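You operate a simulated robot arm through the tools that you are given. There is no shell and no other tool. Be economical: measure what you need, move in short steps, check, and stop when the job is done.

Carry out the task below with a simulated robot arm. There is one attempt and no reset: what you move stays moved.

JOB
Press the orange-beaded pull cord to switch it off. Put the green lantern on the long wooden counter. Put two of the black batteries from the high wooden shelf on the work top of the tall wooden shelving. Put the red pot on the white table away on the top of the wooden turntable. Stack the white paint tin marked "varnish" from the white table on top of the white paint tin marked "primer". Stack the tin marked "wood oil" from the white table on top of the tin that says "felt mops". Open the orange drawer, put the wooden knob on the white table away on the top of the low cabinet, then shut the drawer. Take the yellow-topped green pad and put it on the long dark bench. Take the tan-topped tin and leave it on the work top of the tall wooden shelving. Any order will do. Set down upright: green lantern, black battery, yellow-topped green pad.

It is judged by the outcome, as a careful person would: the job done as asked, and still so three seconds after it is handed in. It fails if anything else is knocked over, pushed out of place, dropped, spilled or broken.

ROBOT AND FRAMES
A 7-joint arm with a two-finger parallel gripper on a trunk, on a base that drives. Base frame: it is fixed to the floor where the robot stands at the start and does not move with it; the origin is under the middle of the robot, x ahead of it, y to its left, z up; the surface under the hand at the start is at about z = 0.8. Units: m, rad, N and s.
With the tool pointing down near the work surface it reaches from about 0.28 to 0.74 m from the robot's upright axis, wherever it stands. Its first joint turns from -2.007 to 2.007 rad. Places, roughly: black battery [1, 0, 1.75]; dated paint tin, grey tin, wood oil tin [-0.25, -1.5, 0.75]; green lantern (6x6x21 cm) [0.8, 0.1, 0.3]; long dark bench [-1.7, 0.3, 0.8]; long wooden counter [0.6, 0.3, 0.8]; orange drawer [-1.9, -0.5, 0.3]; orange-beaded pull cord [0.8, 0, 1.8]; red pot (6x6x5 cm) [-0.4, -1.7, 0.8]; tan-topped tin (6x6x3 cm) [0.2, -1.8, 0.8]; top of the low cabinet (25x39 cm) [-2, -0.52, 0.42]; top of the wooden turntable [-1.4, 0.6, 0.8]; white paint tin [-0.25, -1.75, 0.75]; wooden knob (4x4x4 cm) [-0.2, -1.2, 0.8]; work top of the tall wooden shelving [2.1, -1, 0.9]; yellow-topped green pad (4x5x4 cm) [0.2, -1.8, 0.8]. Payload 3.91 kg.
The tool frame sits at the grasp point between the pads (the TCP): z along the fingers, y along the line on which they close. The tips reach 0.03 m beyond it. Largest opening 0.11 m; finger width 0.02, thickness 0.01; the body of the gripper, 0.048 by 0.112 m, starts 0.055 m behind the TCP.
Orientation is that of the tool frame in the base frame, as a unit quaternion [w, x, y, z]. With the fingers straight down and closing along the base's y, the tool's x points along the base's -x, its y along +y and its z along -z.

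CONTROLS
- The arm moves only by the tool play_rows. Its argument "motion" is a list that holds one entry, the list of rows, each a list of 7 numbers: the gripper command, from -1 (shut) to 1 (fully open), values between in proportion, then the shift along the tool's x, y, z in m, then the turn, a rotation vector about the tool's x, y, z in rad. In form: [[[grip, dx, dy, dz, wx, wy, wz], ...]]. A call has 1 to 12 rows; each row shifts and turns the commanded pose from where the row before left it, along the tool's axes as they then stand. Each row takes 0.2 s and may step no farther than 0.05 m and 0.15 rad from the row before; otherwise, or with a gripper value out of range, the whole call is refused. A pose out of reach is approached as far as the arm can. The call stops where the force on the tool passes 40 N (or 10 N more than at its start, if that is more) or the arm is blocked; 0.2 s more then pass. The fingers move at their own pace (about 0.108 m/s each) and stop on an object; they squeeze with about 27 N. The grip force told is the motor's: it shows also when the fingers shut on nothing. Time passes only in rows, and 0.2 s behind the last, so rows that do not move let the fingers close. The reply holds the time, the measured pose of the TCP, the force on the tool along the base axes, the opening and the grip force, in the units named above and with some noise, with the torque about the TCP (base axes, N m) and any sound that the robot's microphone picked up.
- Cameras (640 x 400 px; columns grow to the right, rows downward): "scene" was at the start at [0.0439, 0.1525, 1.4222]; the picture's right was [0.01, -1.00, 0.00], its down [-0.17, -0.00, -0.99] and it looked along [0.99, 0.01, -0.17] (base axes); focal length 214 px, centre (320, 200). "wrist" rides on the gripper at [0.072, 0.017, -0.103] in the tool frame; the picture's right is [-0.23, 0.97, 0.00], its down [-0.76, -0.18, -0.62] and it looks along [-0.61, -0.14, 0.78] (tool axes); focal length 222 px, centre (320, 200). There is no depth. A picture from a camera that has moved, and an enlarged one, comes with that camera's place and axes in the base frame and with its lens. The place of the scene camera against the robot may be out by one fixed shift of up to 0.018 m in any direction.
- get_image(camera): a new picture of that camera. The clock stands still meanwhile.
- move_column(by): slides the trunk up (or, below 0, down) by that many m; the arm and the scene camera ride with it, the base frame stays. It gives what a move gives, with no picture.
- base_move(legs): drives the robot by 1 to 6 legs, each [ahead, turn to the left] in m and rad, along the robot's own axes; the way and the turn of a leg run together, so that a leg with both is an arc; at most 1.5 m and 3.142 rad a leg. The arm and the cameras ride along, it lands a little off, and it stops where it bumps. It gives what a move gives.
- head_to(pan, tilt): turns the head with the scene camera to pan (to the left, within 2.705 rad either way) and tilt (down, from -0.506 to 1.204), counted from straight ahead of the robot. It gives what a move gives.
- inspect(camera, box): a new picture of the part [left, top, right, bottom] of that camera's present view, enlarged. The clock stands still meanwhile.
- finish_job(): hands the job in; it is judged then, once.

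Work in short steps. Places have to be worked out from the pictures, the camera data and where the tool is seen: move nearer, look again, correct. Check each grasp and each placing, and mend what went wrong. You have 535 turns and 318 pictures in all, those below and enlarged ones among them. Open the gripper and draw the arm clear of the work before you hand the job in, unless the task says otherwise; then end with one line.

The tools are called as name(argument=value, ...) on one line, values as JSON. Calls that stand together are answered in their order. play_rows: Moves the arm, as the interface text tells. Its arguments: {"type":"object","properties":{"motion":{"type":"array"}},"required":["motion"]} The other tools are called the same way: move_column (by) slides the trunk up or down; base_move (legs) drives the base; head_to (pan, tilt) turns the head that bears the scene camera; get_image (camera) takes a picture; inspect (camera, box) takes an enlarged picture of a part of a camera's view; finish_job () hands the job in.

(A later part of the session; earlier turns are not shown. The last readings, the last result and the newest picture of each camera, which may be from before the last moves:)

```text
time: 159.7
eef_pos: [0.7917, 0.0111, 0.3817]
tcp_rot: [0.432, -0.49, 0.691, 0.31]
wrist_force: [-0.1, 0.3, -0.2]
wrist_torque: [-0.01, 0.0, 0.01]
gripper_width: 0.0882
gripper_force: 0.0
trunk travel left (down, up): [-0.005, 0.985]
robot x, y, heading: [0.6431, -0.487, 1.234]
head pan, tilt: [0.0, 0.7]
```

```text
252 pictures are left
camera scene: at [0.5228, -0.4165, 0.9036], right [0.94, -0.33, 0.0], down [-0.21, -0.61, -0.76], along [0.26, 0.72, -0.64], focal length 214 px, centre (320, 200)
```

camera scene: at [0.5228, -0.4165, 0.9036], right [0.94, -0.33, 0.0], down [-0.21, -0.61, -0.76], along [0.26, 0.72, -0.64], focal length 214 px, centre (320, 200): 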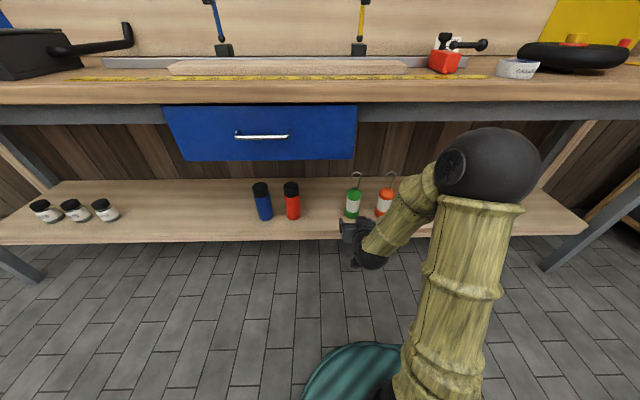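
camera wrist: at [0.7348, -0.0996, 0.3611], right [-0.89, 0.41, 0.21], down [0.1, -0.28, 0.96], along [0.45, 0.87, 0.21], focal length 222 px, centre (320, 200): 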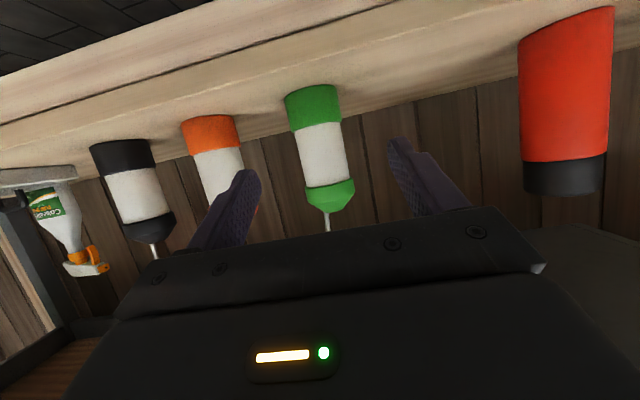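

Aligned within 4 mm laterally. Drive forward 0.13 slowly to straddle the lantern.

base_move(legs=[[0.08, 0]])

get_image(camera="wrist")

get_image(camera="scene")

```text
time: 160.8
eef_pos: [0.8189, 0.0876, 0.3816]
tcp_rot: [0.432, -0.49, 0.691, 0.31]
wrist_force: [-0.7, -0.2, 0.3]
wrist_torque: [0.01, -0.01, 0.03]
gripper_width: 0.088
gripper_force: 0.0
trunk travel left (down, up): [-0.005, 0.985]
robot x, y, heading: [0.6747, -0.4124, 1.229]
head pan, tilt: [0.0, 0.7]
```

```text
251 pictures are left
camera wrist: at [0.762, -0.024, 0.3611], right [-0.89, 0.41, 0.21], down [0.1, -0.28, 0.96], along [0.45, 0.87, 0.21], focal length 222 px, centre (320, 200)
```

wrist: 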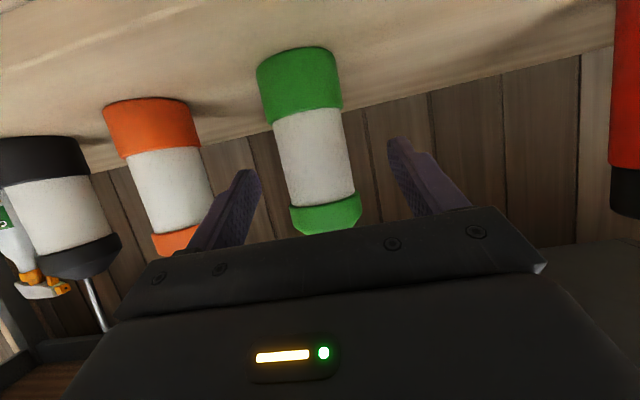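

```text
250 pictures are left
camera scene: at [0.5497, -0.3407, 0.9036], right [0.94, -0.33, 0.0], down [-0.22, -0.61, -0.76], along [0.26, 0.72, -0.64], focal length 214 px, centre (320, 200)
```

scene: 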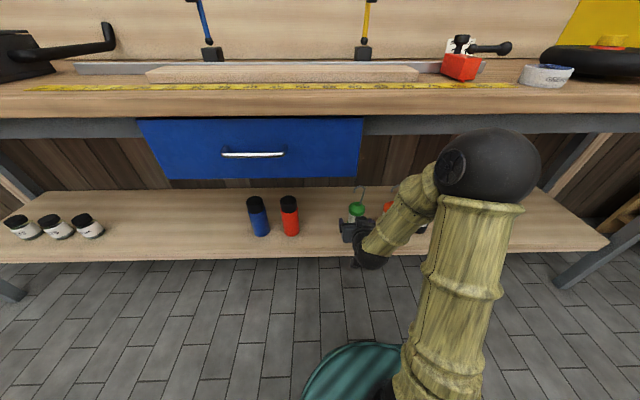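

Another 5 cm to go, 6 mm right.

play_rows(motion=[[[0.6, 0, -0.006, 0, 0, 0, 0]]])

base_move(legs=[[0.05, 0]])

get_image(camera="wrist")

```text
time: 161.2
eef_pos: [0.825, 0.0852, 0.3812]
tcp_rot: [0.43, -0.491, 0.69, 0.311]
wrist_force: [0.9, 1.1, 0.2]
wrist_torque: [0.0, 0.0, -0.03]
gripper_width: 0.0878
gripper_force: 0.0
trunk travel left (down, up): [-0.005, 0.985]
robot x, y, heading: [0.6704, -0.4169, 1.231]
head pan, tilt: [0.0, 0.7]
```

```text
time: 162.2
eef_pos: [0.843, 0.1339, 0.3812]
tcp_rot: [0.432, -0.49, 0.691, 0.31]
wrist_force: [0.5, 0.6, -0.4]
wrist_torque: [0.01, 0.02, 0.0]
gripper_width: 0.0878
gripper_force: 0.1
trunk travel left (down, up): [-0.005, 0.985]
robot x, y, heading: [0.6911, -0.3678, 1.231]
head pan, tilt: [0.0, 0.7]
```

```text
249 pictures are left
camera wrist: at [0.7848, 0.0231, 0.3612], right [-0.89, 0.41, 0.21], down [0.1, -0.28, 0.96], along [0.45, 0.87, 0.2], focal length 222 px, centre (320, 200)
```

wrist: 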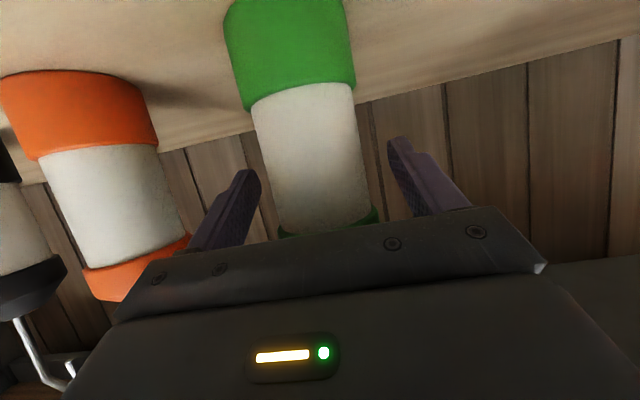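

The lantern is between the fingers. Close.

play_rows(motion=[[[0.3, 0, 0, 0, 0, 0, 0], [-0.2, 0, 0, 0, 0, 0, 0], [-1, 0, 0, 0, 0, 0, 0], [-1, 0, 0, 0, 0, 0, 0]]])

get_image(camera="wrist")

```text
time: 163.2
eef_pos: [0.8418, 0.1341, 0.3815]
tcp_rot: [0.431, -0.49, 0.691, 0.31]
wrist_force: [-0.8, 0.7, 1.1]
wrist_torque: [0.01, -0.03, -0.01]
gripper_width: 0.0551
gripper_force: 26.4
trunk travel left (down, up): [-0.005, 0.985]
robot x, y, heading: [0.6976, -0.3645, 1.233]
head pan, tilt: [0.0, 0.7]
```

```text
248 pictures are left
camera wrist: at [0.7847, 0.0232, 0.3613], right [-0.89, 0.41, 0.21], down [0.1, -0.28, 0.96], along [0.45, 0.87, 0.2], focal length 222 px, centre (320, 200)
```

wrist: 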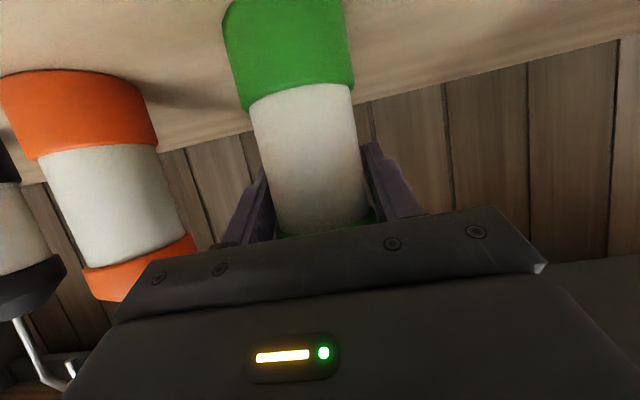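

Gripped. Lift with the trunk 2.5 cm, then back out.

move_column(by=0.03)

base_move(legs=[[-0.35, 0]])

get_image(camera="scene")

```text
time: 164.0
eef_pos: [0.8425, 0.1352, 0.4109]
tcp_rot: [0.431, -0.491, 0.691, 0.31]
wrist_force: [0.2, -1.1, -3.3]
wrist_torque: [0.0, -0.01, -0.02]
gripper_width: 0.055
gripper_force: 27.1
trunk travel left (down, up): [-0.035, 0.955]
robot x, y, heading: [0.6877, -0.3694, 1.227]
head pan, tilt: [0.0, 0.7]
```

```text
time: 166.5
eef_pos: [0.723, -0.1913, 0.4108]
tcp_rot: [0.43, -0.492, 0.69, 0.311]
wrist_force: [0.0, -0.4, -2.6]
wrist_torque: [0.05, 0.01, 0.0]
gripper_width: 0.0553
gripper_force: 27.1
trunk travel left (down, up): [-0.035, 0.955]
robot x, y, heading: [0.5722, -0.6915, 1.235]
head pan, tilt: [0.0, 0.7]
```

```text
247 pictures are left
camera scene: at [0.4516, -0.6203, 0.9336], right [0.94, -0.33, 0.0], down [-0.21, -0.61, -0.76], along [0.25, 0.72, -0.64], focal length 214 px, centre (320, 200)
```

scene: 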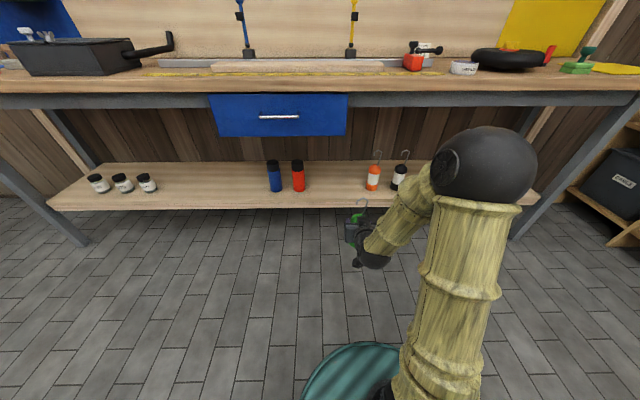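

Lantern held upright and clear. Raise the trunk and view the counter top.

move_column(by=0.4)

move_column(by=0.25)

head_to(pan=0.0, tilt=0.75)

get_image(camera="scene")

```text
time: 170.3
eef_pos: [0.725, -0.1921, 0.8105]
tcp_rot: [0.43, -0.492, 0.69, 0.311]
wrist_force: [0.9, -0.5, -3.5]
wrist_torque: [0.03, 0.01, 0.0]
gripper_width: 0.055
gripper_force: 26.8
trunk travel left (down, up): [-0.435, 0.555]
robot x, y, heading: [0.5775, -0.6933, 1.236]
head pan, tilt: [0.0, 0.7]
```

```text
time: 172.9
eef_pos: [0.7237, -0.1919, 1.0608]
tcp_rot: [0.43, -0.492, 0.69, 0.311]
wrist_force: [-0.3, 0.2, -3.8]
wrist_torque: [0.04, 0.01, 0.0]
gripper_width: 0.0549
gripper_force: 27.4
trunk travel left (down, up): [-0.685, 0.305]
robot x, y, heading: [0.5764, -0.6905, 1.236]
head pan, tilt: [0.0, 0.7]
```

```text
time: 173.6
eef_pos: [0.7234, -0.1917, 1.061]
tcp_rot: [0.43, -0.492, 0.69, 0.311]
wrist_force: [-0.6, 0.3, -3.4]
wrist_torque: [0.02, 0.02, -0.03]
gripper_width: 0.0549
gripper_force: 26.9
trunk travel left (down, up): [-0.685, 0.305]
robot x, y, heading: [0.5727, -0.6931, 1.235]
head pan, tilt: [0.0, 0.75]
```

```text
246 pictures are left
camera scene: at [0.451, -0.622, 1.5793], right [0.94, -0.33, 0.0], down [-0.22, -0.64, -0.73], along [0.24, 0.69, -0.68], focal length 214 px, centre (320, 200)
```

scene: 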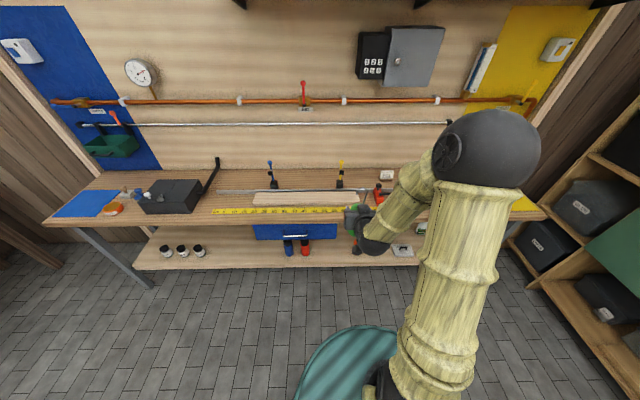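

inspect(camera="scene", box=[40, 150, 320, 240])

inspect(camera="scene", box=[300, 150, 560, 240])

```text
2.29 times, centred on (180, 195) of scene
camera zoom: at [0.451, -0.622, 1.5793], right [0.94, -0.33, 0.0], down [-0.22, -0.64, -0.73], along [0.24, 0.69, -0.68], focal length 490 px, centre (640, 211)
```

zoom: 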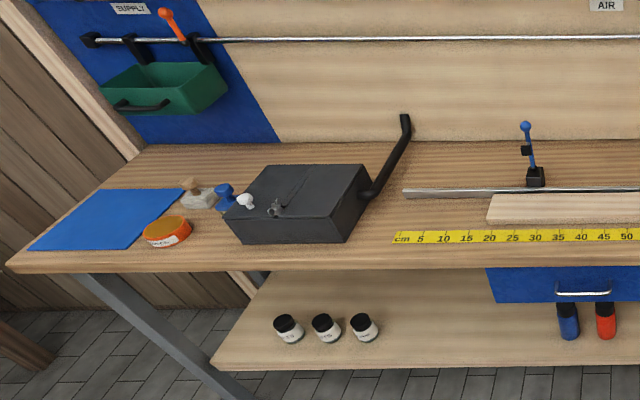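

```text
2.46 times, centred on (430, 195) of scene
camera zoom: at [0.451, -0.622, 1.5793], right [0.94, -0.33, 0.0], down [-0.22, -0.64, -0.73], along [0.24, 0.69, -0.68], focal length 528 px, centre (49, 212)
```

zoom: 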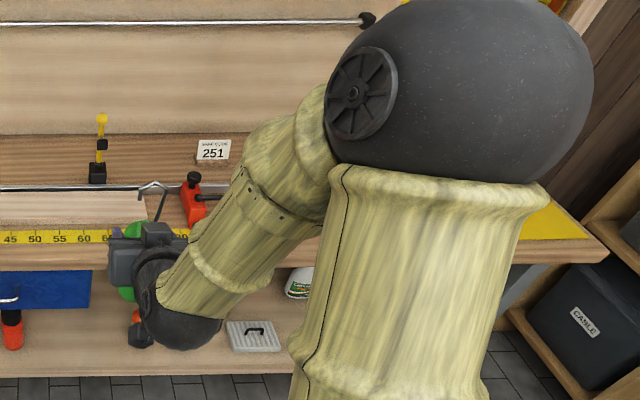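

A free spot exists between the toolbox and the board, behind the tape start. I shift the robot 0.62 m along the counter.

base_move(legs=[[0, -1.581], [-0.62, 0], [0, 1.581]])

get_image(camera="scene")

```text
time: 188.7
eef_pos: [0.1516, 0.0197, 1.0611]
tcp_rot: [0.429, -0.493, 0.69, 0.311]
wrist_force: [-1.1, 0.3, -4.8]
wrist_torque: [0.04, 0.05, -0.02]
gripper_width: 0.055
gripper_force: 26.8
trunk travel left (down, up): [-0.685, 0.305]
robot x, y, heading: [0.003, -0.4798, 1.233]
head pan, tilt: [0.0, 0.75]
```

```text
243 pictures are left
camera scene: at [-0.1214, -0.411, 1.5793], right [0.94, -0.33, 0.0], down [-0.22, -0.64, -0.73], along [0.24, 0.69, -0.68], focal length 214 px, centre (320, 200)
```

scene: 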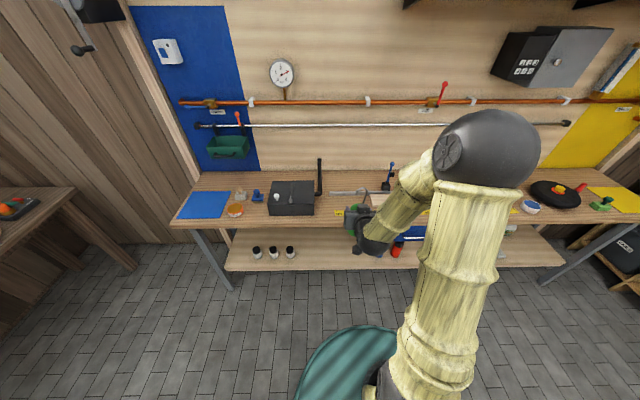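

inspect(camera="scene", box=[260, 150, 460, 250])

get_image(camera="wrist")

```text
3.20 times, centred on (360, 200) of scene
camera zoom: at [-0.1214, -0.411, 1.5793], right [0.94, -0.33, 0.0], down [-0.22, -0.64, -0.73], along [0.24, 0.69, -0.68], focal length 686 px, centre (192, 200)
```

zoom: 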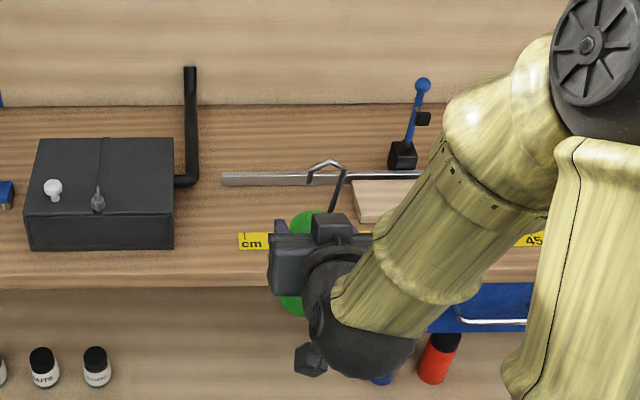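

```text
241 pictures are left
camera wrist: at [0.095, -0.0924, 1.041], right [-0.89, 0.4, 0.21], down [0.1, -0.28, 0.96], along [0.45, 0.87, 0.2], focal length 222 px, centre (320, 200)
```

wrist: 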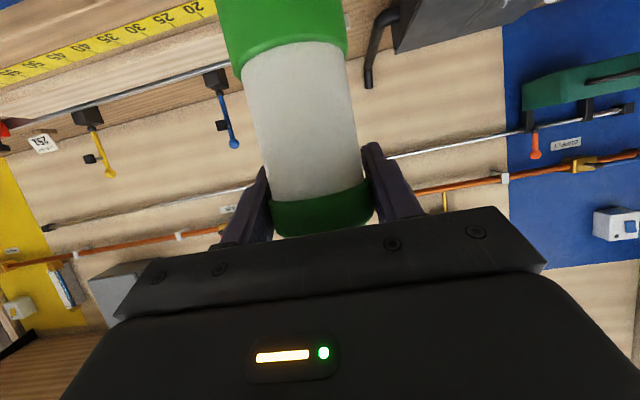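

Target is straight ahead by 0.31 m. Drive in and check.

base_move(legs=[[0.31, 0]])

move_column(by=-0.13)

inspect(camera="scene", box=[220, 120, 480, 280])

get_image(camera="wrist")

```text
time: 191.1
eef_pos: [0.2558, 0.3046, 1.0615]
tcp_rot: [0.431, -0.49, 0.691, 0.31]
wrist_force: [0.0, -0.8, -3.0]
wrist_torque: [0.04, -0.02, 0.0]
gripper_width: 0.0549
gripper_force: 26.9
trunk travel left (down, up): [-0.685, 0.305]
robot x, y, heading: [0.1024, -0.1955, 1.226]
head pan, tilt: [0.0, 0.75]
```

```text
time: 192.6
eef_pos: [0.2559, 0.3046, 0.9313]
tcp_rot: [0.43, -0.491, 0.691, 0.31]
wrist_force: [0.5, 0.4, -2.1]
wrist_torque: [0.01, -0.05, 0.0]
gripper_width: 0.0551
gripper_force: 26.9
trunk travel left (down, up): [-0.555, 0.435]
robot x, y, heading: [0.1039, -0.1942, 1.229]
head pan, tilt: [0.0, 0.75]
```

```text
2.46 times, centred on (350, 200) of scene
camera zoom: at [-0.0202, -0.1236, 1.4494], right [0.94, -0.34, 0.0], down [-0.23, -0.64, -0.73], along [0.25, 0.69, -0.68], focal length 528 px, centre (246, 200)
```

zoom: 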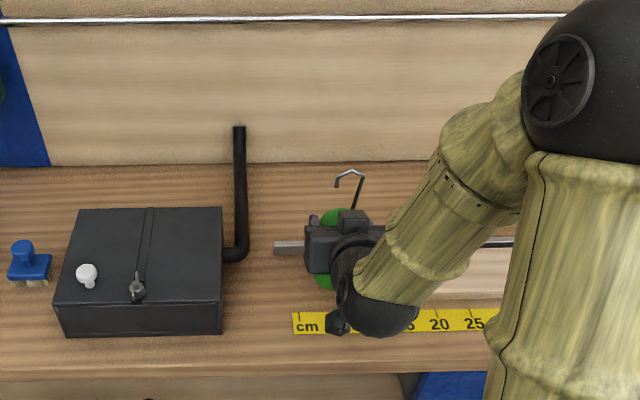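

```text
239 pictures are left
camera wrist: at [0.199, 0.1929, 0.9111], right [-0.89, 0.41, 0.21], down [0.1, -0.28, 0.96], along [0.45, 0.87, 0.2], focal length 222 px, centre (320, 200)
```

wrist: 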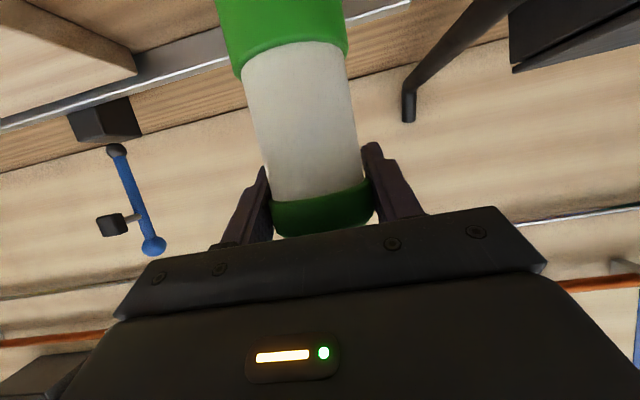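

Spot confirmed between tape and rail. Lower to contact.

move_column(by=-0.03)

move_column(by=-0.006)

move_column(by=-0.004)

move_column(by=-0.004)

```text
time: 193.4
eef_pos: [0.2555, 0.3042, 0.9006]
tcp_rot: [0.432, -0.49, 0.691, 0.31]
wrist_force: [-0.3, 0.5, -4.2]
wrist_torque: [0.05, -0.02, -0.03]
gripper_width: 0.0548
gripper_force: 27.0
trunk travel left (down, up): [-0.525, 0.465]
robot x, y, heading: [0.1036, -0.1987, 1.227]
head pan, tilt: [0.0, 0.75]
```

```text
time: 193.9
eef_pos: [0.2546, 0.3047, 0.8964]
tcp_rot: [0.433, -0.489, 0.69, 0.311]
wrist_force: [0.7, -0.7, 10.6]
wrist_torque: [-0.29, -0.33, 0.0]
gripper_width: 0.0551
gripper_force: 27.0
trunk travel left (down, up): [-0.519, 0.471]
robot x, y, heading: [0.1031, -0.193, 1.231]
head pan, tilt: [0.0, 0.75]
```

```text
time: 194.5
eef_pos: [0.2546, 0.3043, 0.894]
tcp_rot: [0.434, -0.489, 0.69, 0.311]
wrist_force: [1.0, 1.8, 24.3]
wrist_torque: [-0.24, -0.59, -0.03]
gripper_width: 0.0549
gripper_force: 26.6
trunk travel left (down, up): [-0.515, 0.475]
robot x, y, heading: [0.1037, -0.1892, 1.228]
head pan, tilt: [0.0, 0.75]
```

```text
time: 195.0
eef_pos: [0.2561, 0.3033, 0.8873]
tcp_rot: [0.433, -0.489, 0.691, 0.31]
wrist_force: [-0.2, 3.0, 20.3]
wrist_torque: [-0.06, -0.6, 0.07]
gripper_width: 0.0552
gripper_force: 27.2
trunk travel left (down, up): [-0.511, 0.479]
robot x, y, heading: [0.1076, -0.1955, 1.229]
head pan, tilt: [0.0, 0.75]
```

Contact made. Relax slightly, open, retreat.

move_column(by=0.003)

play_rows(motion=[[[0, 0, 0, 0, 0, 0, 0], [0.3, 0, 0, 0, 0, 0, 0], [0.6, 0, 0, 0, 0, 0, 0], [0.6, 0, 0, 0, 0, 0, 0]]])

get_image(camera="wrist")

```text
time: 195.5
eef_pos: [0.2558, 0.3037, 0.8875]
tcp_rot: [0.428, -0.491, 0.693, 0.308]
wrist_force: [1.9, -0.9, 1.0]
wrist_torque: [-0.02, -0.16, -0.03]
gripper_width: 0.055
gripper_force: 27.2
trunk travel left (down, up): [-0.514, 0.476]
robot x, y, heading: [0.1051, -0.1945, 1.227]
head pan, tilt: [0.0, 0.75]
```

```text
time: 196.5
eef_pos: [0.2561, 0.3043, 0.8904]
tcp_rot: [0.432, -0.49, 0.692, 0.309]
wrist_force: [-0.2, -0.7, -0.5]
wrist_torque: [0.01, -0.02, 0.02]
gripper_width: 0.088
gripper_force: 0.1
trunk travel left (down, up): [-0.514, 0.476]
robot x, y, heading: [0.1085, -0.1938, 1.22]
head pan, tilt: [0.0, 0.75]
```

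```text
238 pictures are left
camera wrist: at [0.199, 0.1928, 0.8701], right [-0.89, 0.41, 0.21], down [0.1, -0.28, 0.96], along [0.45, 0.87, 0.2], focal length 222 px, centre (320, 200)
```

wrist: 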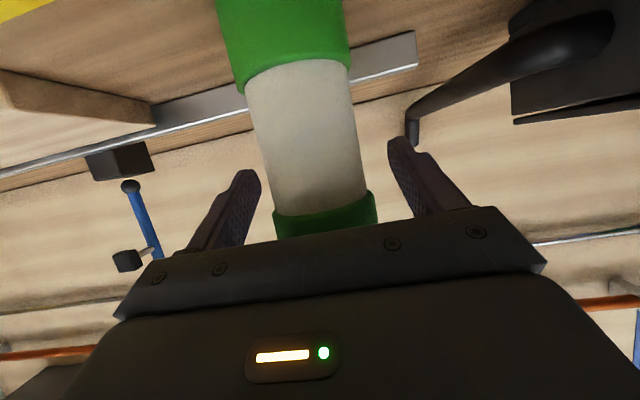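

base_move(legs=[[-0.3, 0]])

inspect(camera="scene", box=[220, 120, 480, 280])

```text
time: 198.8
eef_pos: [0.1582, 0.0225, 0.8903]
tcp_rot: [0.431, -0.489, 0.693, 0.308]
wrist_force: [0.1, 0.0, 0.1]
wrist_torque: [0.01, 0.0, 0.01]
gripper_width: 0.0881
gripper_force: 0.2
trunk travel left (down, up): [-0.514, 0.476]
robot x, y, heading: [0.0022, -0.4739, 1.22]
head pan, tilt: [0.0, 0.75]
```

```text
2.46 times, centred on (350, 200) of scene
camera zoom: at [-0.1208, -0.4038, 1.4084], right [0.94, -0.34, 0.0], down [-0.23, -0.64, -0.73], along [0.25, 0.69, -0.68], focal length 528 px, centre (246, 200)
```

zoom: 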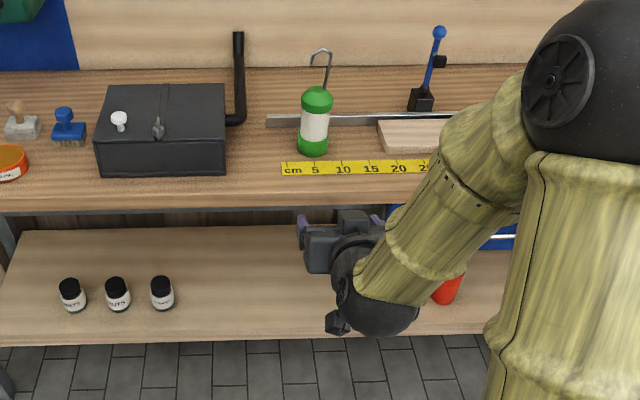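

Lantern stands upright. Now turn the tool back to pointing down and raise it.

play_rows(motion=[[[0.6, 0, 0, 0, 0, 0.139, 0], [0.6, 0, 0, 0, 0, 0.139, 0], [0.6, 0, 0, 0, 0, 0.139, 0], [0.6, 0, 0, 0, 0, 0.139, 0], [0.6, 0, 0, 0, 0, 0.139, 0], [0.6, 0, 0, 0, 0, 0.139, 0], [0.6, 0, 0, 0, 0, 0.139, 0], [0.6, 0, 0, 0, 0, 0.139, 0], [0.6, 0, 0, -0.04, 0, 0, 0], [0.6, 0, 0, -0.04, 0, 0, 0], [0.6, 0, 0.03, -0.04, 0, 0, 0], [0.6, 0, 0.03, -0.04, 0, 0, 0]]])

head_to(pan=-2.3, tilt=0.5)

get_image(camera="scene")

```text
time: 201.4
eef_pos: [0.1005, 0.0412, 1.0476]
tcp_rot: [0.001, -0.578, 0.816, 0.005]
wrist_force: [0.1, 0.0, -0.1]
wrist_torque: [0.03, 0.0, 0.01]
gripper_width: 0.088
gripper_force: 0.0
trunk travel left (down, up): [-0.514, 0.476]
robot x, y, heading: [0.0086, -0.4767, 1.225]
head pan, tilt: [0.0, 0.75]
```

```text
time: 203.5
eef_pos: [0.102, 0.0401, 1.0471]
tcp_rot: [0.002, -0.577, 0.817, 0.005]
wrist_force: [0.2, -0.2, 0.1]
wrist_torque: [0.0, 0.02, 0.02]
gripper_width: 0.0882
gripper_force: 0.1
trunk travel left (down, up): [-0.514, 0.476]
robot x, y, heading: [-0.0013, -0.4773, 1.222]
head pan, tilt: [-2.3, 0.499]
```

```text
236 pictures are left
camera scene: at [-0.1058, -0.5617, 1.4303], right [-0.88, -0.47, 0.0], down [-0.23, 0.42, -0.88], along [0.42, -0.77, -0.48], focal length 214 px, centre (320, 200)
```

scene: 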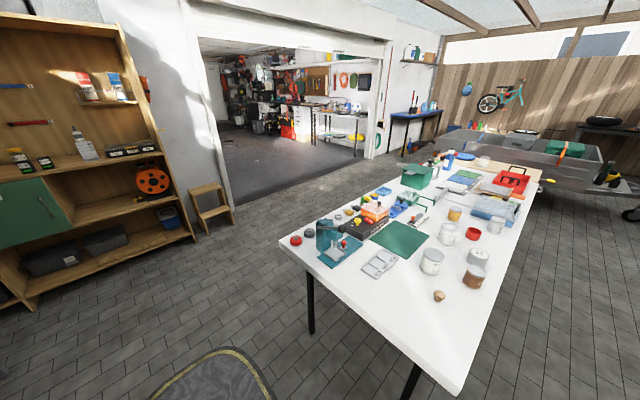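

inspect(camera="scene", box=[270, 140, 560, 320])

```text
2.21 times, centred on (415, 230) of scene
camera zoom: at [-0.1058, -0.5617, 1.4303], right [-0.88, -0.47, 0.0], down [-0.23, 0.42, -0.88], along [0.42, -0.77, -0.48], focal length 473 px, centre (110, 134)
```

zoom: 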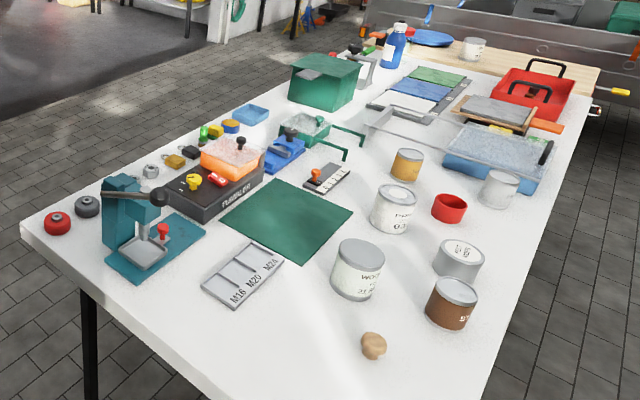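

The table has many tins. I drive round to its x-negative long side and face it.

move_column(by=0.1)

base_move(legs=[[0, -0.993], [-0.77, 0], [0, 1.1], [-0.78, 0], [0, -1.666]])

head_to(pan=0.0, tilt=0.7)

get_image(camera="scene")

```text
time: 204.9
eef_pos: [0.1016, 0.0401, 1.1469]
tcp_rot: [0.001, -0.577, 0.817, 0.005]
wrist_force: [0.9, 1.0, -0.9]
wrist_torque: [-0.02, 0.0, 0.0]
gripper_width: 0.0882
gripper_force: 0.0
trunk travel left (down, up): [-0.614, 0.376]
robot x, y, heading: [0.0064, -0.4765, 1.222]
head pan, tilt: [-2.3, 0.499]
```

```text
time: 227.5
eef_pos: [-0.4549, -1.5061, 1.1453]
tcp_rot: [0.005, 0.175, 0.984, 0.002]
wrist_force: [0.9, -0.6, -0.2]
wrist_torque: [0.0, 0.01, 0.01]
gripper_width: 0.088
gripper_force: 0.1
trunk travel left (down, up): [-0.614, 0.376]
robot x, y, heading: [-0.9721, -1.3997, -0.366]
head pan, tilt: [-2.3, 0.499]
```

```text
time: 229.6
eef_pos: [-0.4545, -1.5059, 1.1465]
tcp_rot: [0.005, 0.175, 0.985, 0.002]
wrist_force: [-0.4, -0.4, 0.5]
wrist_torque: [0.02, 0.0, -0.02]
gripper_width: 0.0879
gripper_force: 0.0
trunk travel left (down, up): [-0.614, 0.376]
robot x, y, heading: [-0.9652, -1.3998, -0.36]
head pan, tilt: [0.0, 0.7]
```

```text
234 pictures are left
camera scene: at [-0.8815, -1.2684, 1.5126], right [-0.35, -0.94, 0.0], down [-0.6, 0.23, -0.76], along [0.72, -0.27, -0.64], focal length 214 px, centre (320, 200)
```

scene: 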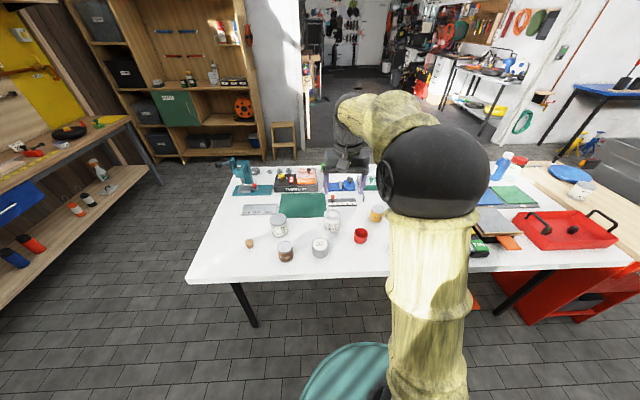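

inspect(camera="scene", box=[220, 170, 400, 270])

get_image(camera="wrist")

```text
3.56 times, centred on (310, 220) of scene
camera zoom: at [-0.8815, -1.2684, 1.5126], right [-0.35, -0.94, 0.0], down [-0.6, 0.23, -0.76], along [0.72, -0.27, -0.64], focal length 763 px, centre (356, 129)
```

zoom: 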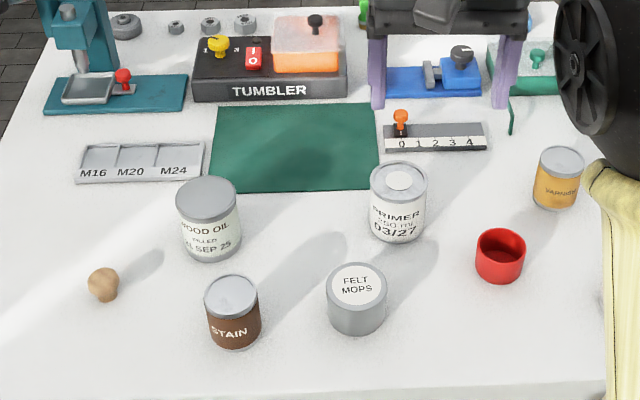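

```text
232 pictures are left
camera wrist: at [-0.5173, -1.4642, 1.2502], right [0.55, 0.84, 0.01], down [0.65, -0.43, 0.63], along [0.53, -0.34, -0.78], focal length 222 px, centre (320, 200)
```

wrist: 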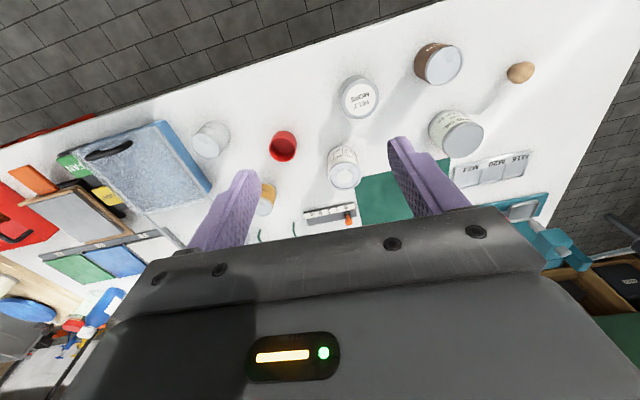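

Tins identified: WOOD OIL, STAIN, FELT MOPS, PRIMER, an amber VARNISH, and another white tin near the tray. I move 0.14 m closer and look for the white tin's label.

base_move(legs=[[0.14, 0]])

play_rows(motion=[[[0.6, 0.04, 0.04, 0, 0, 0, 0], [0.6, 0.04, 0.04, 0, 0, 0, 0], [0.6, 0, 0.04, 0, 0, 0, 0], [0.6, 0, 0.04, 0, 0, 0, 0]]])

get_image(camera="scene")

get_image(camera="wrist")

```text
time: 231.1
eef_pos: [-0.3238, -1.5529, 1.1464]
tcp_rot: [0.004, 0.175, 0.985, 0.003]
wrist_force: [-1.4, 0.4, 0.2]
wrist_torque: [0.03, 0.01, 0.02]
gripper_width: 0.0879
gripper_force: 0.1
trunk travel left (down, up): [-0.614, 0.376]
robot x, y, heading: [-0.8421, -1.4504, -0.358]
head pan, tilt: [0.0, 0.7]
```

```text
refused: row 1 steps farther than a row can; nothing moved
```

```text
231 pictures are left
camera scene: at [-0.751, -1.3175, 1.5125], right [-0.35, -0.94, 0.0], down [-0.6, 0.23, -0.76], along [0.72, -0.27, -0.64], focal length 214 px, centre (320, 200)
```

scene: 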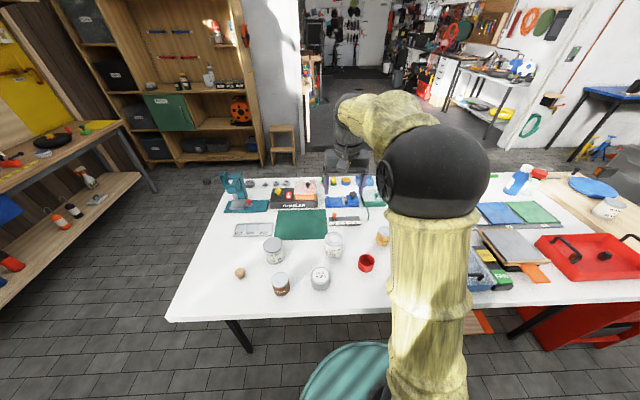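

```text
230 pictures are left
camera wrist: at [-0.3868, -1.5129, 1.2498], right [0.55, 0.84, 0.01], down [0.65, -0.43, 0.63], along [0.53, -0.34, -0.78], focal length 222 px, centre (320, 200)
```

wrist: 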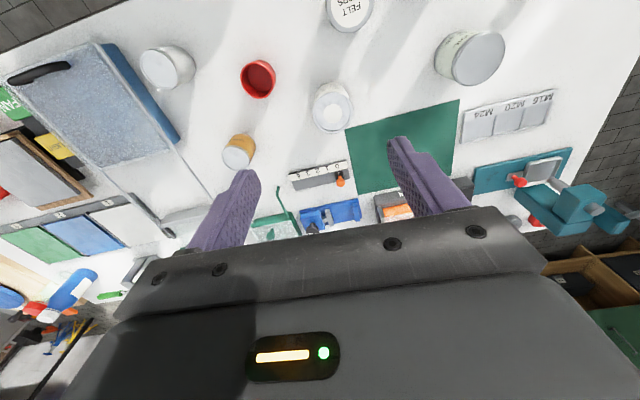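

inspect(camera="wrist", box=[120, 20, 280, 120])

inspect(camera="scene", box=[320, 215, 400, 275])

```text
4.00 times, centred on (200, 70) of wrist
camera zoom: at [-0.3868, -1.5129, 1.2498], right [0.55, 0.84, 0.01], down [0.65, -0.43, 0.63], along [0.53, -0.34, -0.78], focal length 888 px, centre (800, 720)
```

zoom: 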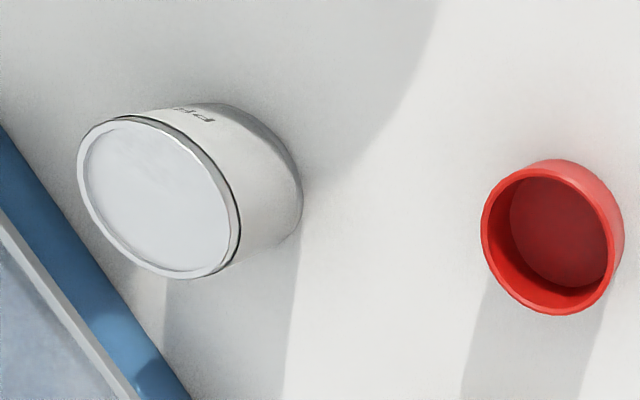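

```text
6.67 times, centred on (360, 245) of scene
camera zoom: at [-0.751, -1.3175, 1.5125], right [-0.35, -0.94, 0.0], down [-0.6, 0.23, -0.76], along [0.72, -0.27, -0.64], focal length 1430 px, centre (53, -100)
```

zoom: 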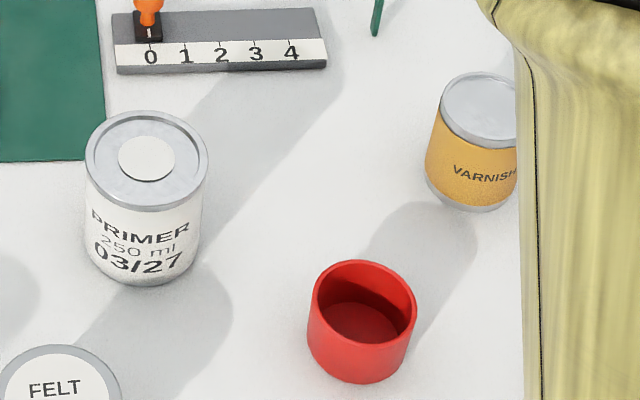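

The white tin's label faces the robot and is hidden by the arm from the head; I handle WOOD OIL → FELT MOPS first. Zoom for precise positions.

inspect(camera="scene", box=[220, 220, 350, 310])

```text
4.44 times, centred on (285, 265) of scene
camera zoom: at [-0.751, -1.3175, 1.5125], right [-0.35, -0.94, 0.0], down [-0.6, 0.23, -0.76], along [0.72, -0.27, -0.64], focal length 953 px, centre (476, -89)
```

zoom: 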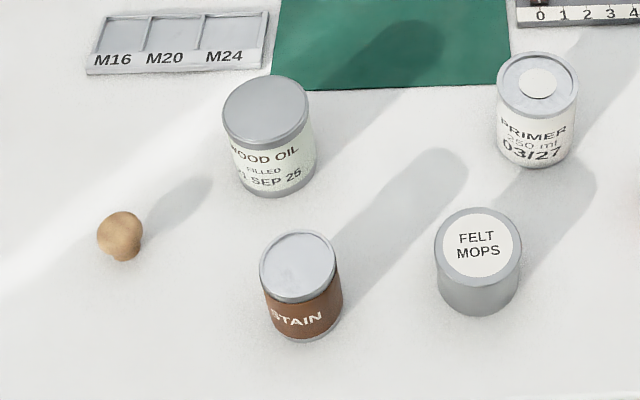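

WOOD OIL top ≈ (-0.203,-1.328,0.84); FELT MOPS top ≈ (-0.370,-1.464,0.813). Move the hand above WOOD OIL with the gripper full open.

play_rows(motion=[[[1, -0.006, 0.042, 0, 0, 0, 0], [1, -0.006, 0.042, 0, 0, 0, 0], [1, -0.006, 0.042, 0, 0, 0, 0], [1, -0.006, 0.042, 0, 0, 0, 0], [1, -0.006, 0.042, 0, 0, 0, 0], [1, -0.006, 0.043, 0, 0, 0, 0], [1, 0, 0, 0.05, 0, 0, 0], [1, 0, 0, 0.05, 0, 0, 0], [1, 0, 0, 0.05, 0, 0, 0]]])

get_image(camera="wrist")

get_image(camera="scene")

```text
time: 233.1
eef_pos: [-0.2031, -1.3288, 0.9984]
tcp_rot: [0.003, 0.176, 0.984, 0.002]
wrist_force: [0.8, 0.9, -0.4]
wrist_torque: [0.04, 0.01, 0.0]
gripper_width: 0.1099
gripper_force: 0.1
trunk travel left (down, up): [-0.614, 0.376]
robot x, y, heading: [-0.835, -1.4477, -0.361]
head pan, tilt: [0.0, 0.7]
```

```text
226 pictures are left
camera wrist: at [-0.2661, -1.2877, 1.1011], right [0.55, 0.84, 0.01], down [0.65, -0.43, 0.63], along [0.53, -0.34, -0.78], focal length 222 px, centre (320, 200)
```

wrist: 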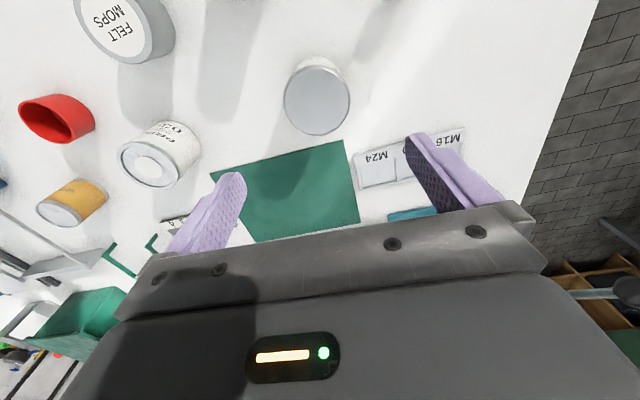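

```text
225 pictures are left
camera scene: at [-0.7512, -1.3168, 1.5125], right [-0.35, -0.94, 0.0], down [-0.6, 0.23, -0.76], along [0.72, -0.27, -0.64], focal length 214 px, centre (320, 200)
```

scene: 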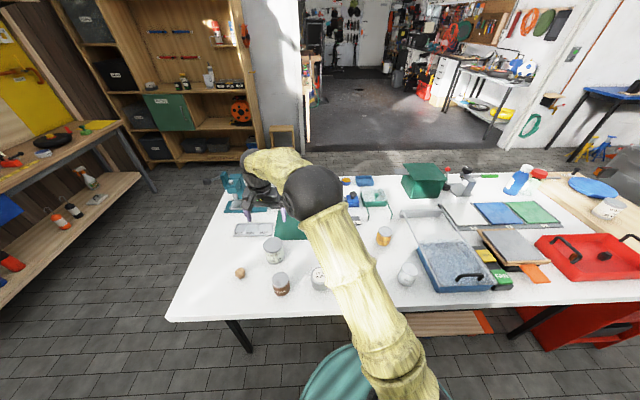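

Wrist confirms tin at (-0.21,-1.327). Descend and grasp; also read the exposed white tin's label.

inspect(camera="scene", box=[360, 220, 460, 290])

play_rows(motion=[[[1, 0.006, 0, 0.04, 0, 0, 0], [1, 0, 0, 0.045, 0, 0, 0], [1, 0, 0, 0.05, 0, 0, 0], [1, 0, 0, 0.045, 0, 0, 0]]])

get_image(camera="wrist")

```text
5.71 times, centred on (410, 255) of scene
camera zoom: at [-0.7512, -1.3168, 1.5125], right [-0.35, -0.94, 0.0], down [-0.6, 0.23, -0.76], along [0.72, -0.27, -0.64], focal length 1226 px, centre (-194, -114)
```

zoom: 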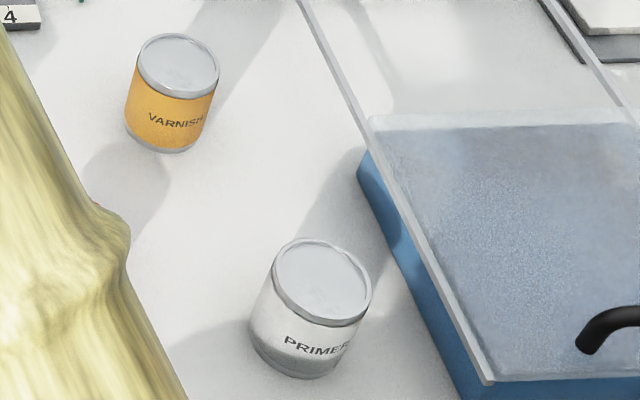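

```text
time: 234.1
eef_pos: [-0.2073, -1.3253, 0.8196]
tcp_rot: [0.004, 0.174, 0.985, 0.003]
wrist_force: [0.4, -0.1, 1.2]
wrist_torque: [0.0, 0.0, 0.04]
gripper_width: 0.1102
gripper_force: 0.2
trunk travel left (down, up): [-0.614, 0.376]
robot x, y, heading: [-0.8381, -1.4473, -0.355]
head pan, tilt: [0.0, 0.7]
```

```text
223 pictures are left
camera wrist: at [-0.2699, -1.2838, 0.9226], right [0.55, 0.84, 0.01], down [0.65, -0.43, 0.63], along [0.53, -0.34, -0.78], focal length 222 px, centre (320, 200)
```

wrist: 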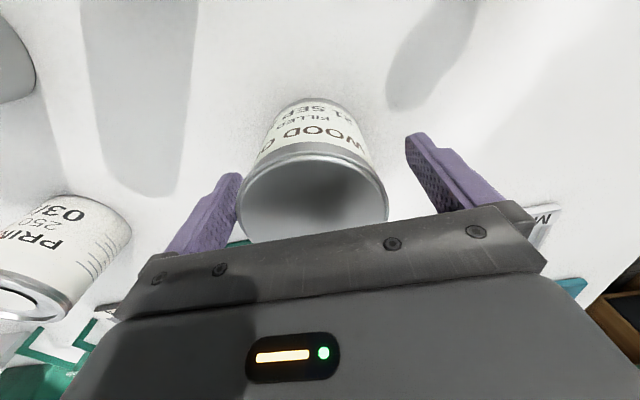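

The undated white tin reads PRIMER and the amber-bodied one VARNISH. Now close on WOOD OIL.

play_rows(motion=[[[0.5, 0, 0, 0.005, 0, 0, 0], [0, 0, 0, 0, 0, 0, 0], [-1, 0, 0, 0, 0, 0, 0], [-1, 0, 0, 0, 0, 0, 0], [-1, 0, 0, 0, 0, 0, 0]]])

get_image(camera="wrist")

```text
time: 235.2
eef_pos: [-0.2072, -1.3266, 0.8155]
tcp_rot: [0.004, 0.175, 0.985, 0.003]
wrist_force: [1.4, -0.3, 1.9]
wrist_torque: [-0.15, -0.02, 0.06]
gripper_width: 0.0711
gripper_force: 27.1
trunk travel left (down, up): [-0.614, 0.376]
robot x, y, heading: [-0.841, -1.449, -0.36]
head pan, tilt: [0.0, 0.7]
```

```text
222 pictures are left
camera wrist: at [-0.2701, -1.2845, 0.9182], right [0.55, 0.84, 0.01], down [0.65, -0.43, 0.63], along [0.53, -0.34, -0.78], focal length 222 px, centre (320, 200)
```

wrist: 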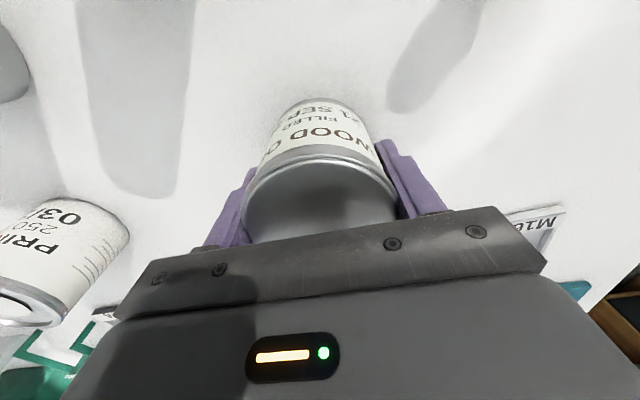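

Gripped. Lift 0.13 and carry over FELT MOPS.

play_rows(motion=[[[-1, 0, 0, -0.045, 0, 0, 0], [-1, 0, 0, -0.045, 0, 0, 0], [-1, 0, 0, -0.045, 0, 0, 0], [-1, 0.021, -0.037, 0, 0, 0, 0], [-1, 0.021, -0.037, 0, 0, 0, 0], [-1, 0.021, -0.037, 0, 0, 0, 0], [-1, 0.021, -0.037, 0, 0, 0, 0], [-1, 0.022, -0.037, 0, 0, 0, 0]]])

get_image(camera="wrist")

get_image(camera="scene")

```text
time: 237.1
eef_pos: [-0.3709, -1.464, 0.9463]
tcp_rot: [0.005, 0.176, 0.984, 0.003]
wrist_force: [0.5, -0.5, -3.6]
wrist_torque: [0.01, 0.0, 0.04]
gripper_width: 0.0716
gripper_force: 26.7
trunk travel left (down, up): [-0.614, 0.376]
robot x, y, heading: [-0.8412, -1.4519, -0.355]
head pan, tilt: [0.0, 0.7]
```

```text
221 pictures are left
camera wrist: at [-0.4342, -1.4233, 1.0496], right [0.55, 0.84, 0.01], down [0.65, -0.43, 0.63], along [0.53, -0.34, -0.78], focal length 222 px, centre (320, 200)
```

wrist: 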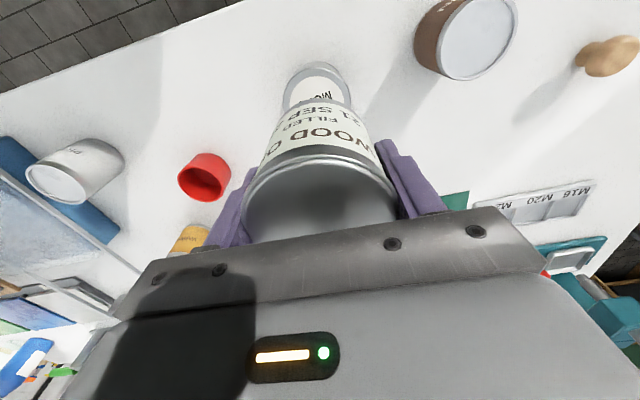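

```text
220 pictures are left
camera scene: at [-0.7522, -1.3175, 1.5127], right [-0.35, -0.94, 0.0], down [-0.6, 0.23, -0.77], along [0.72, -0.27, -0.64], focal length 214 px, centre (320, 200)
```

scene: 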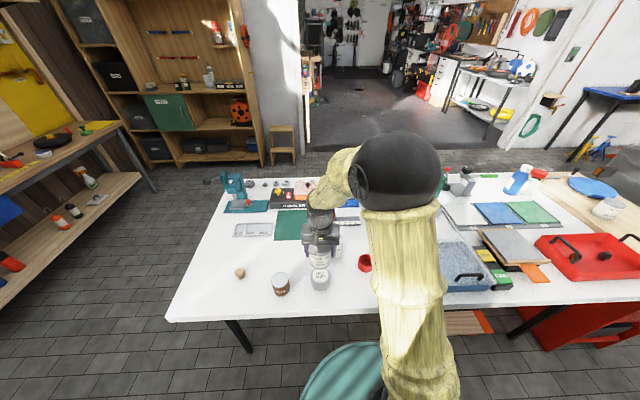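

inspect(camera="wrist", box=[250, 40, 410, 140])

inspect(camera="scene", box=[280, 220, 380, 300])

```text
4.00 times, centred on (330, 90) of wrist
camera zoom: at [-0.4342, -1.4233, 1.0496], right [0.55, 0.84, 0.01], down [0.65, -0.43, 0.63], along [0.53, -0.34, -0.78], focal length 888 px, centre (280, 640)
```

zoom: 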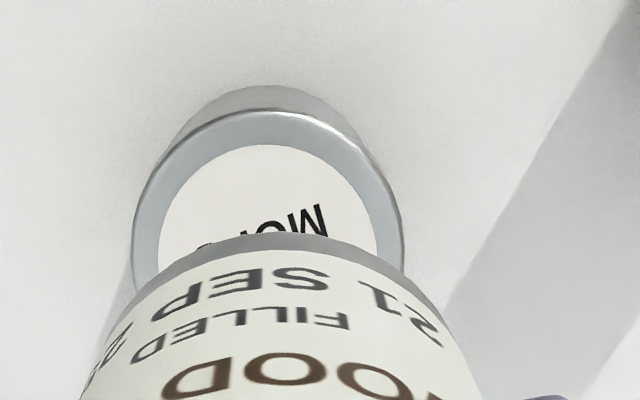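

```text
5.00 times, centred on (330, 260) of scene
camera zoom: at [-0.7522, -1.3175, 1.5127], right [-0.35, -0.94, 0.0], down [-0.6, 0.23, -0.77], along [0.72, -0.27, -0.64], focal length 1072 px, centre (270, -100)
```

zoom: 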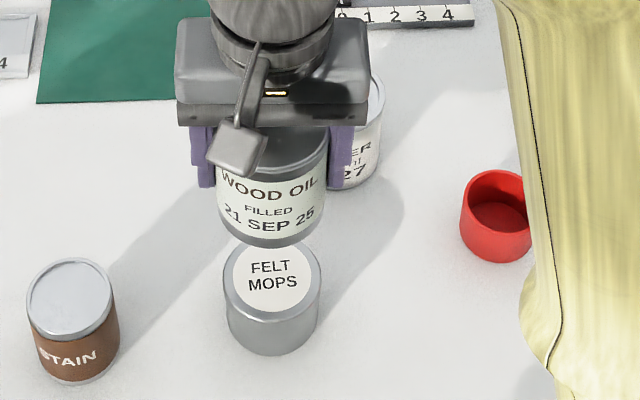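

FELT MOPS is ~1 cm nearer than the tool axis; correct and descend.

play_rows(motion=[[[-1, 0.009, 0.005, 0, 0, 0, 0], [-1, 0, 0, 0.03, 0, 0, 0], [-1, 0, 0, 0.02, 0, 0, 0]]])

inspect(camera="wrist", box=[250, 40, 410, 140])

inspect(camera="scene", box=[280, 220, 380, 300])

```text
time: 237.8
eef_pos: [-0.3775, -1.4551, 0.8959]
tcp_rot: [0.004, 0.175, 0.984, 0.002]
wrist_force: [-0.3, 0.6, -3.3]
wrist_torque: [0.02, 0.03, 0.0]
gripper_width: 0.0715
gripper_force: 27.2
trunk travel left (down, up): [-0.614, 0.376]
robot x, y, heading: [-0.839, -1.4489, -0.358]
head pan, tilt: [0.0, 0.7]
```

```text
4.00 times, centred on (330, 90) of wrist
camera zoom: at [-0.4401, -1.414, 0.9995], right [0.55, 0.84, 0.01], down [0.65, -0.43, 0.63], along [0.53, -0.34, -0.78], focal length 888 px, centre (280, 640)
```

zoom: 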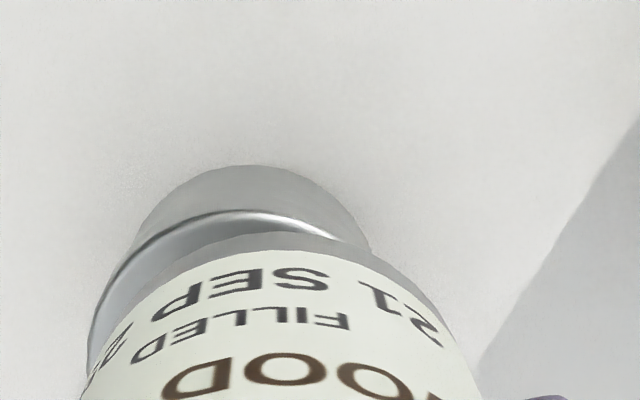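

```text
5.00 times, centred on (330, 260) of scene
camera zoom: at [-0.7512, -1.3171, 1.5126], right [-0.35, -0.94, 0.0], down [-0.6, 0.23, -0.76], along [0.72, -0.27, -0.64], focal length 1072 px, centre (270, -100)
```

zoom: 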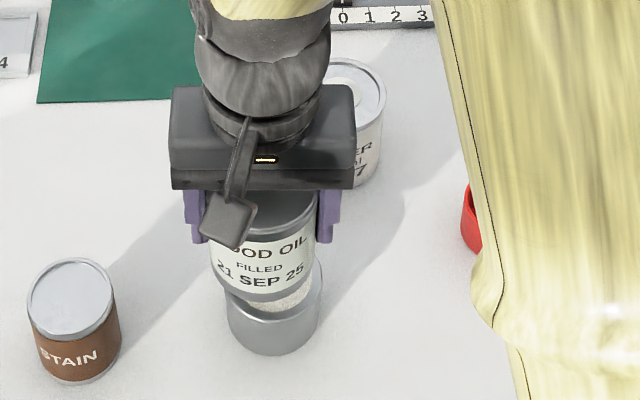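

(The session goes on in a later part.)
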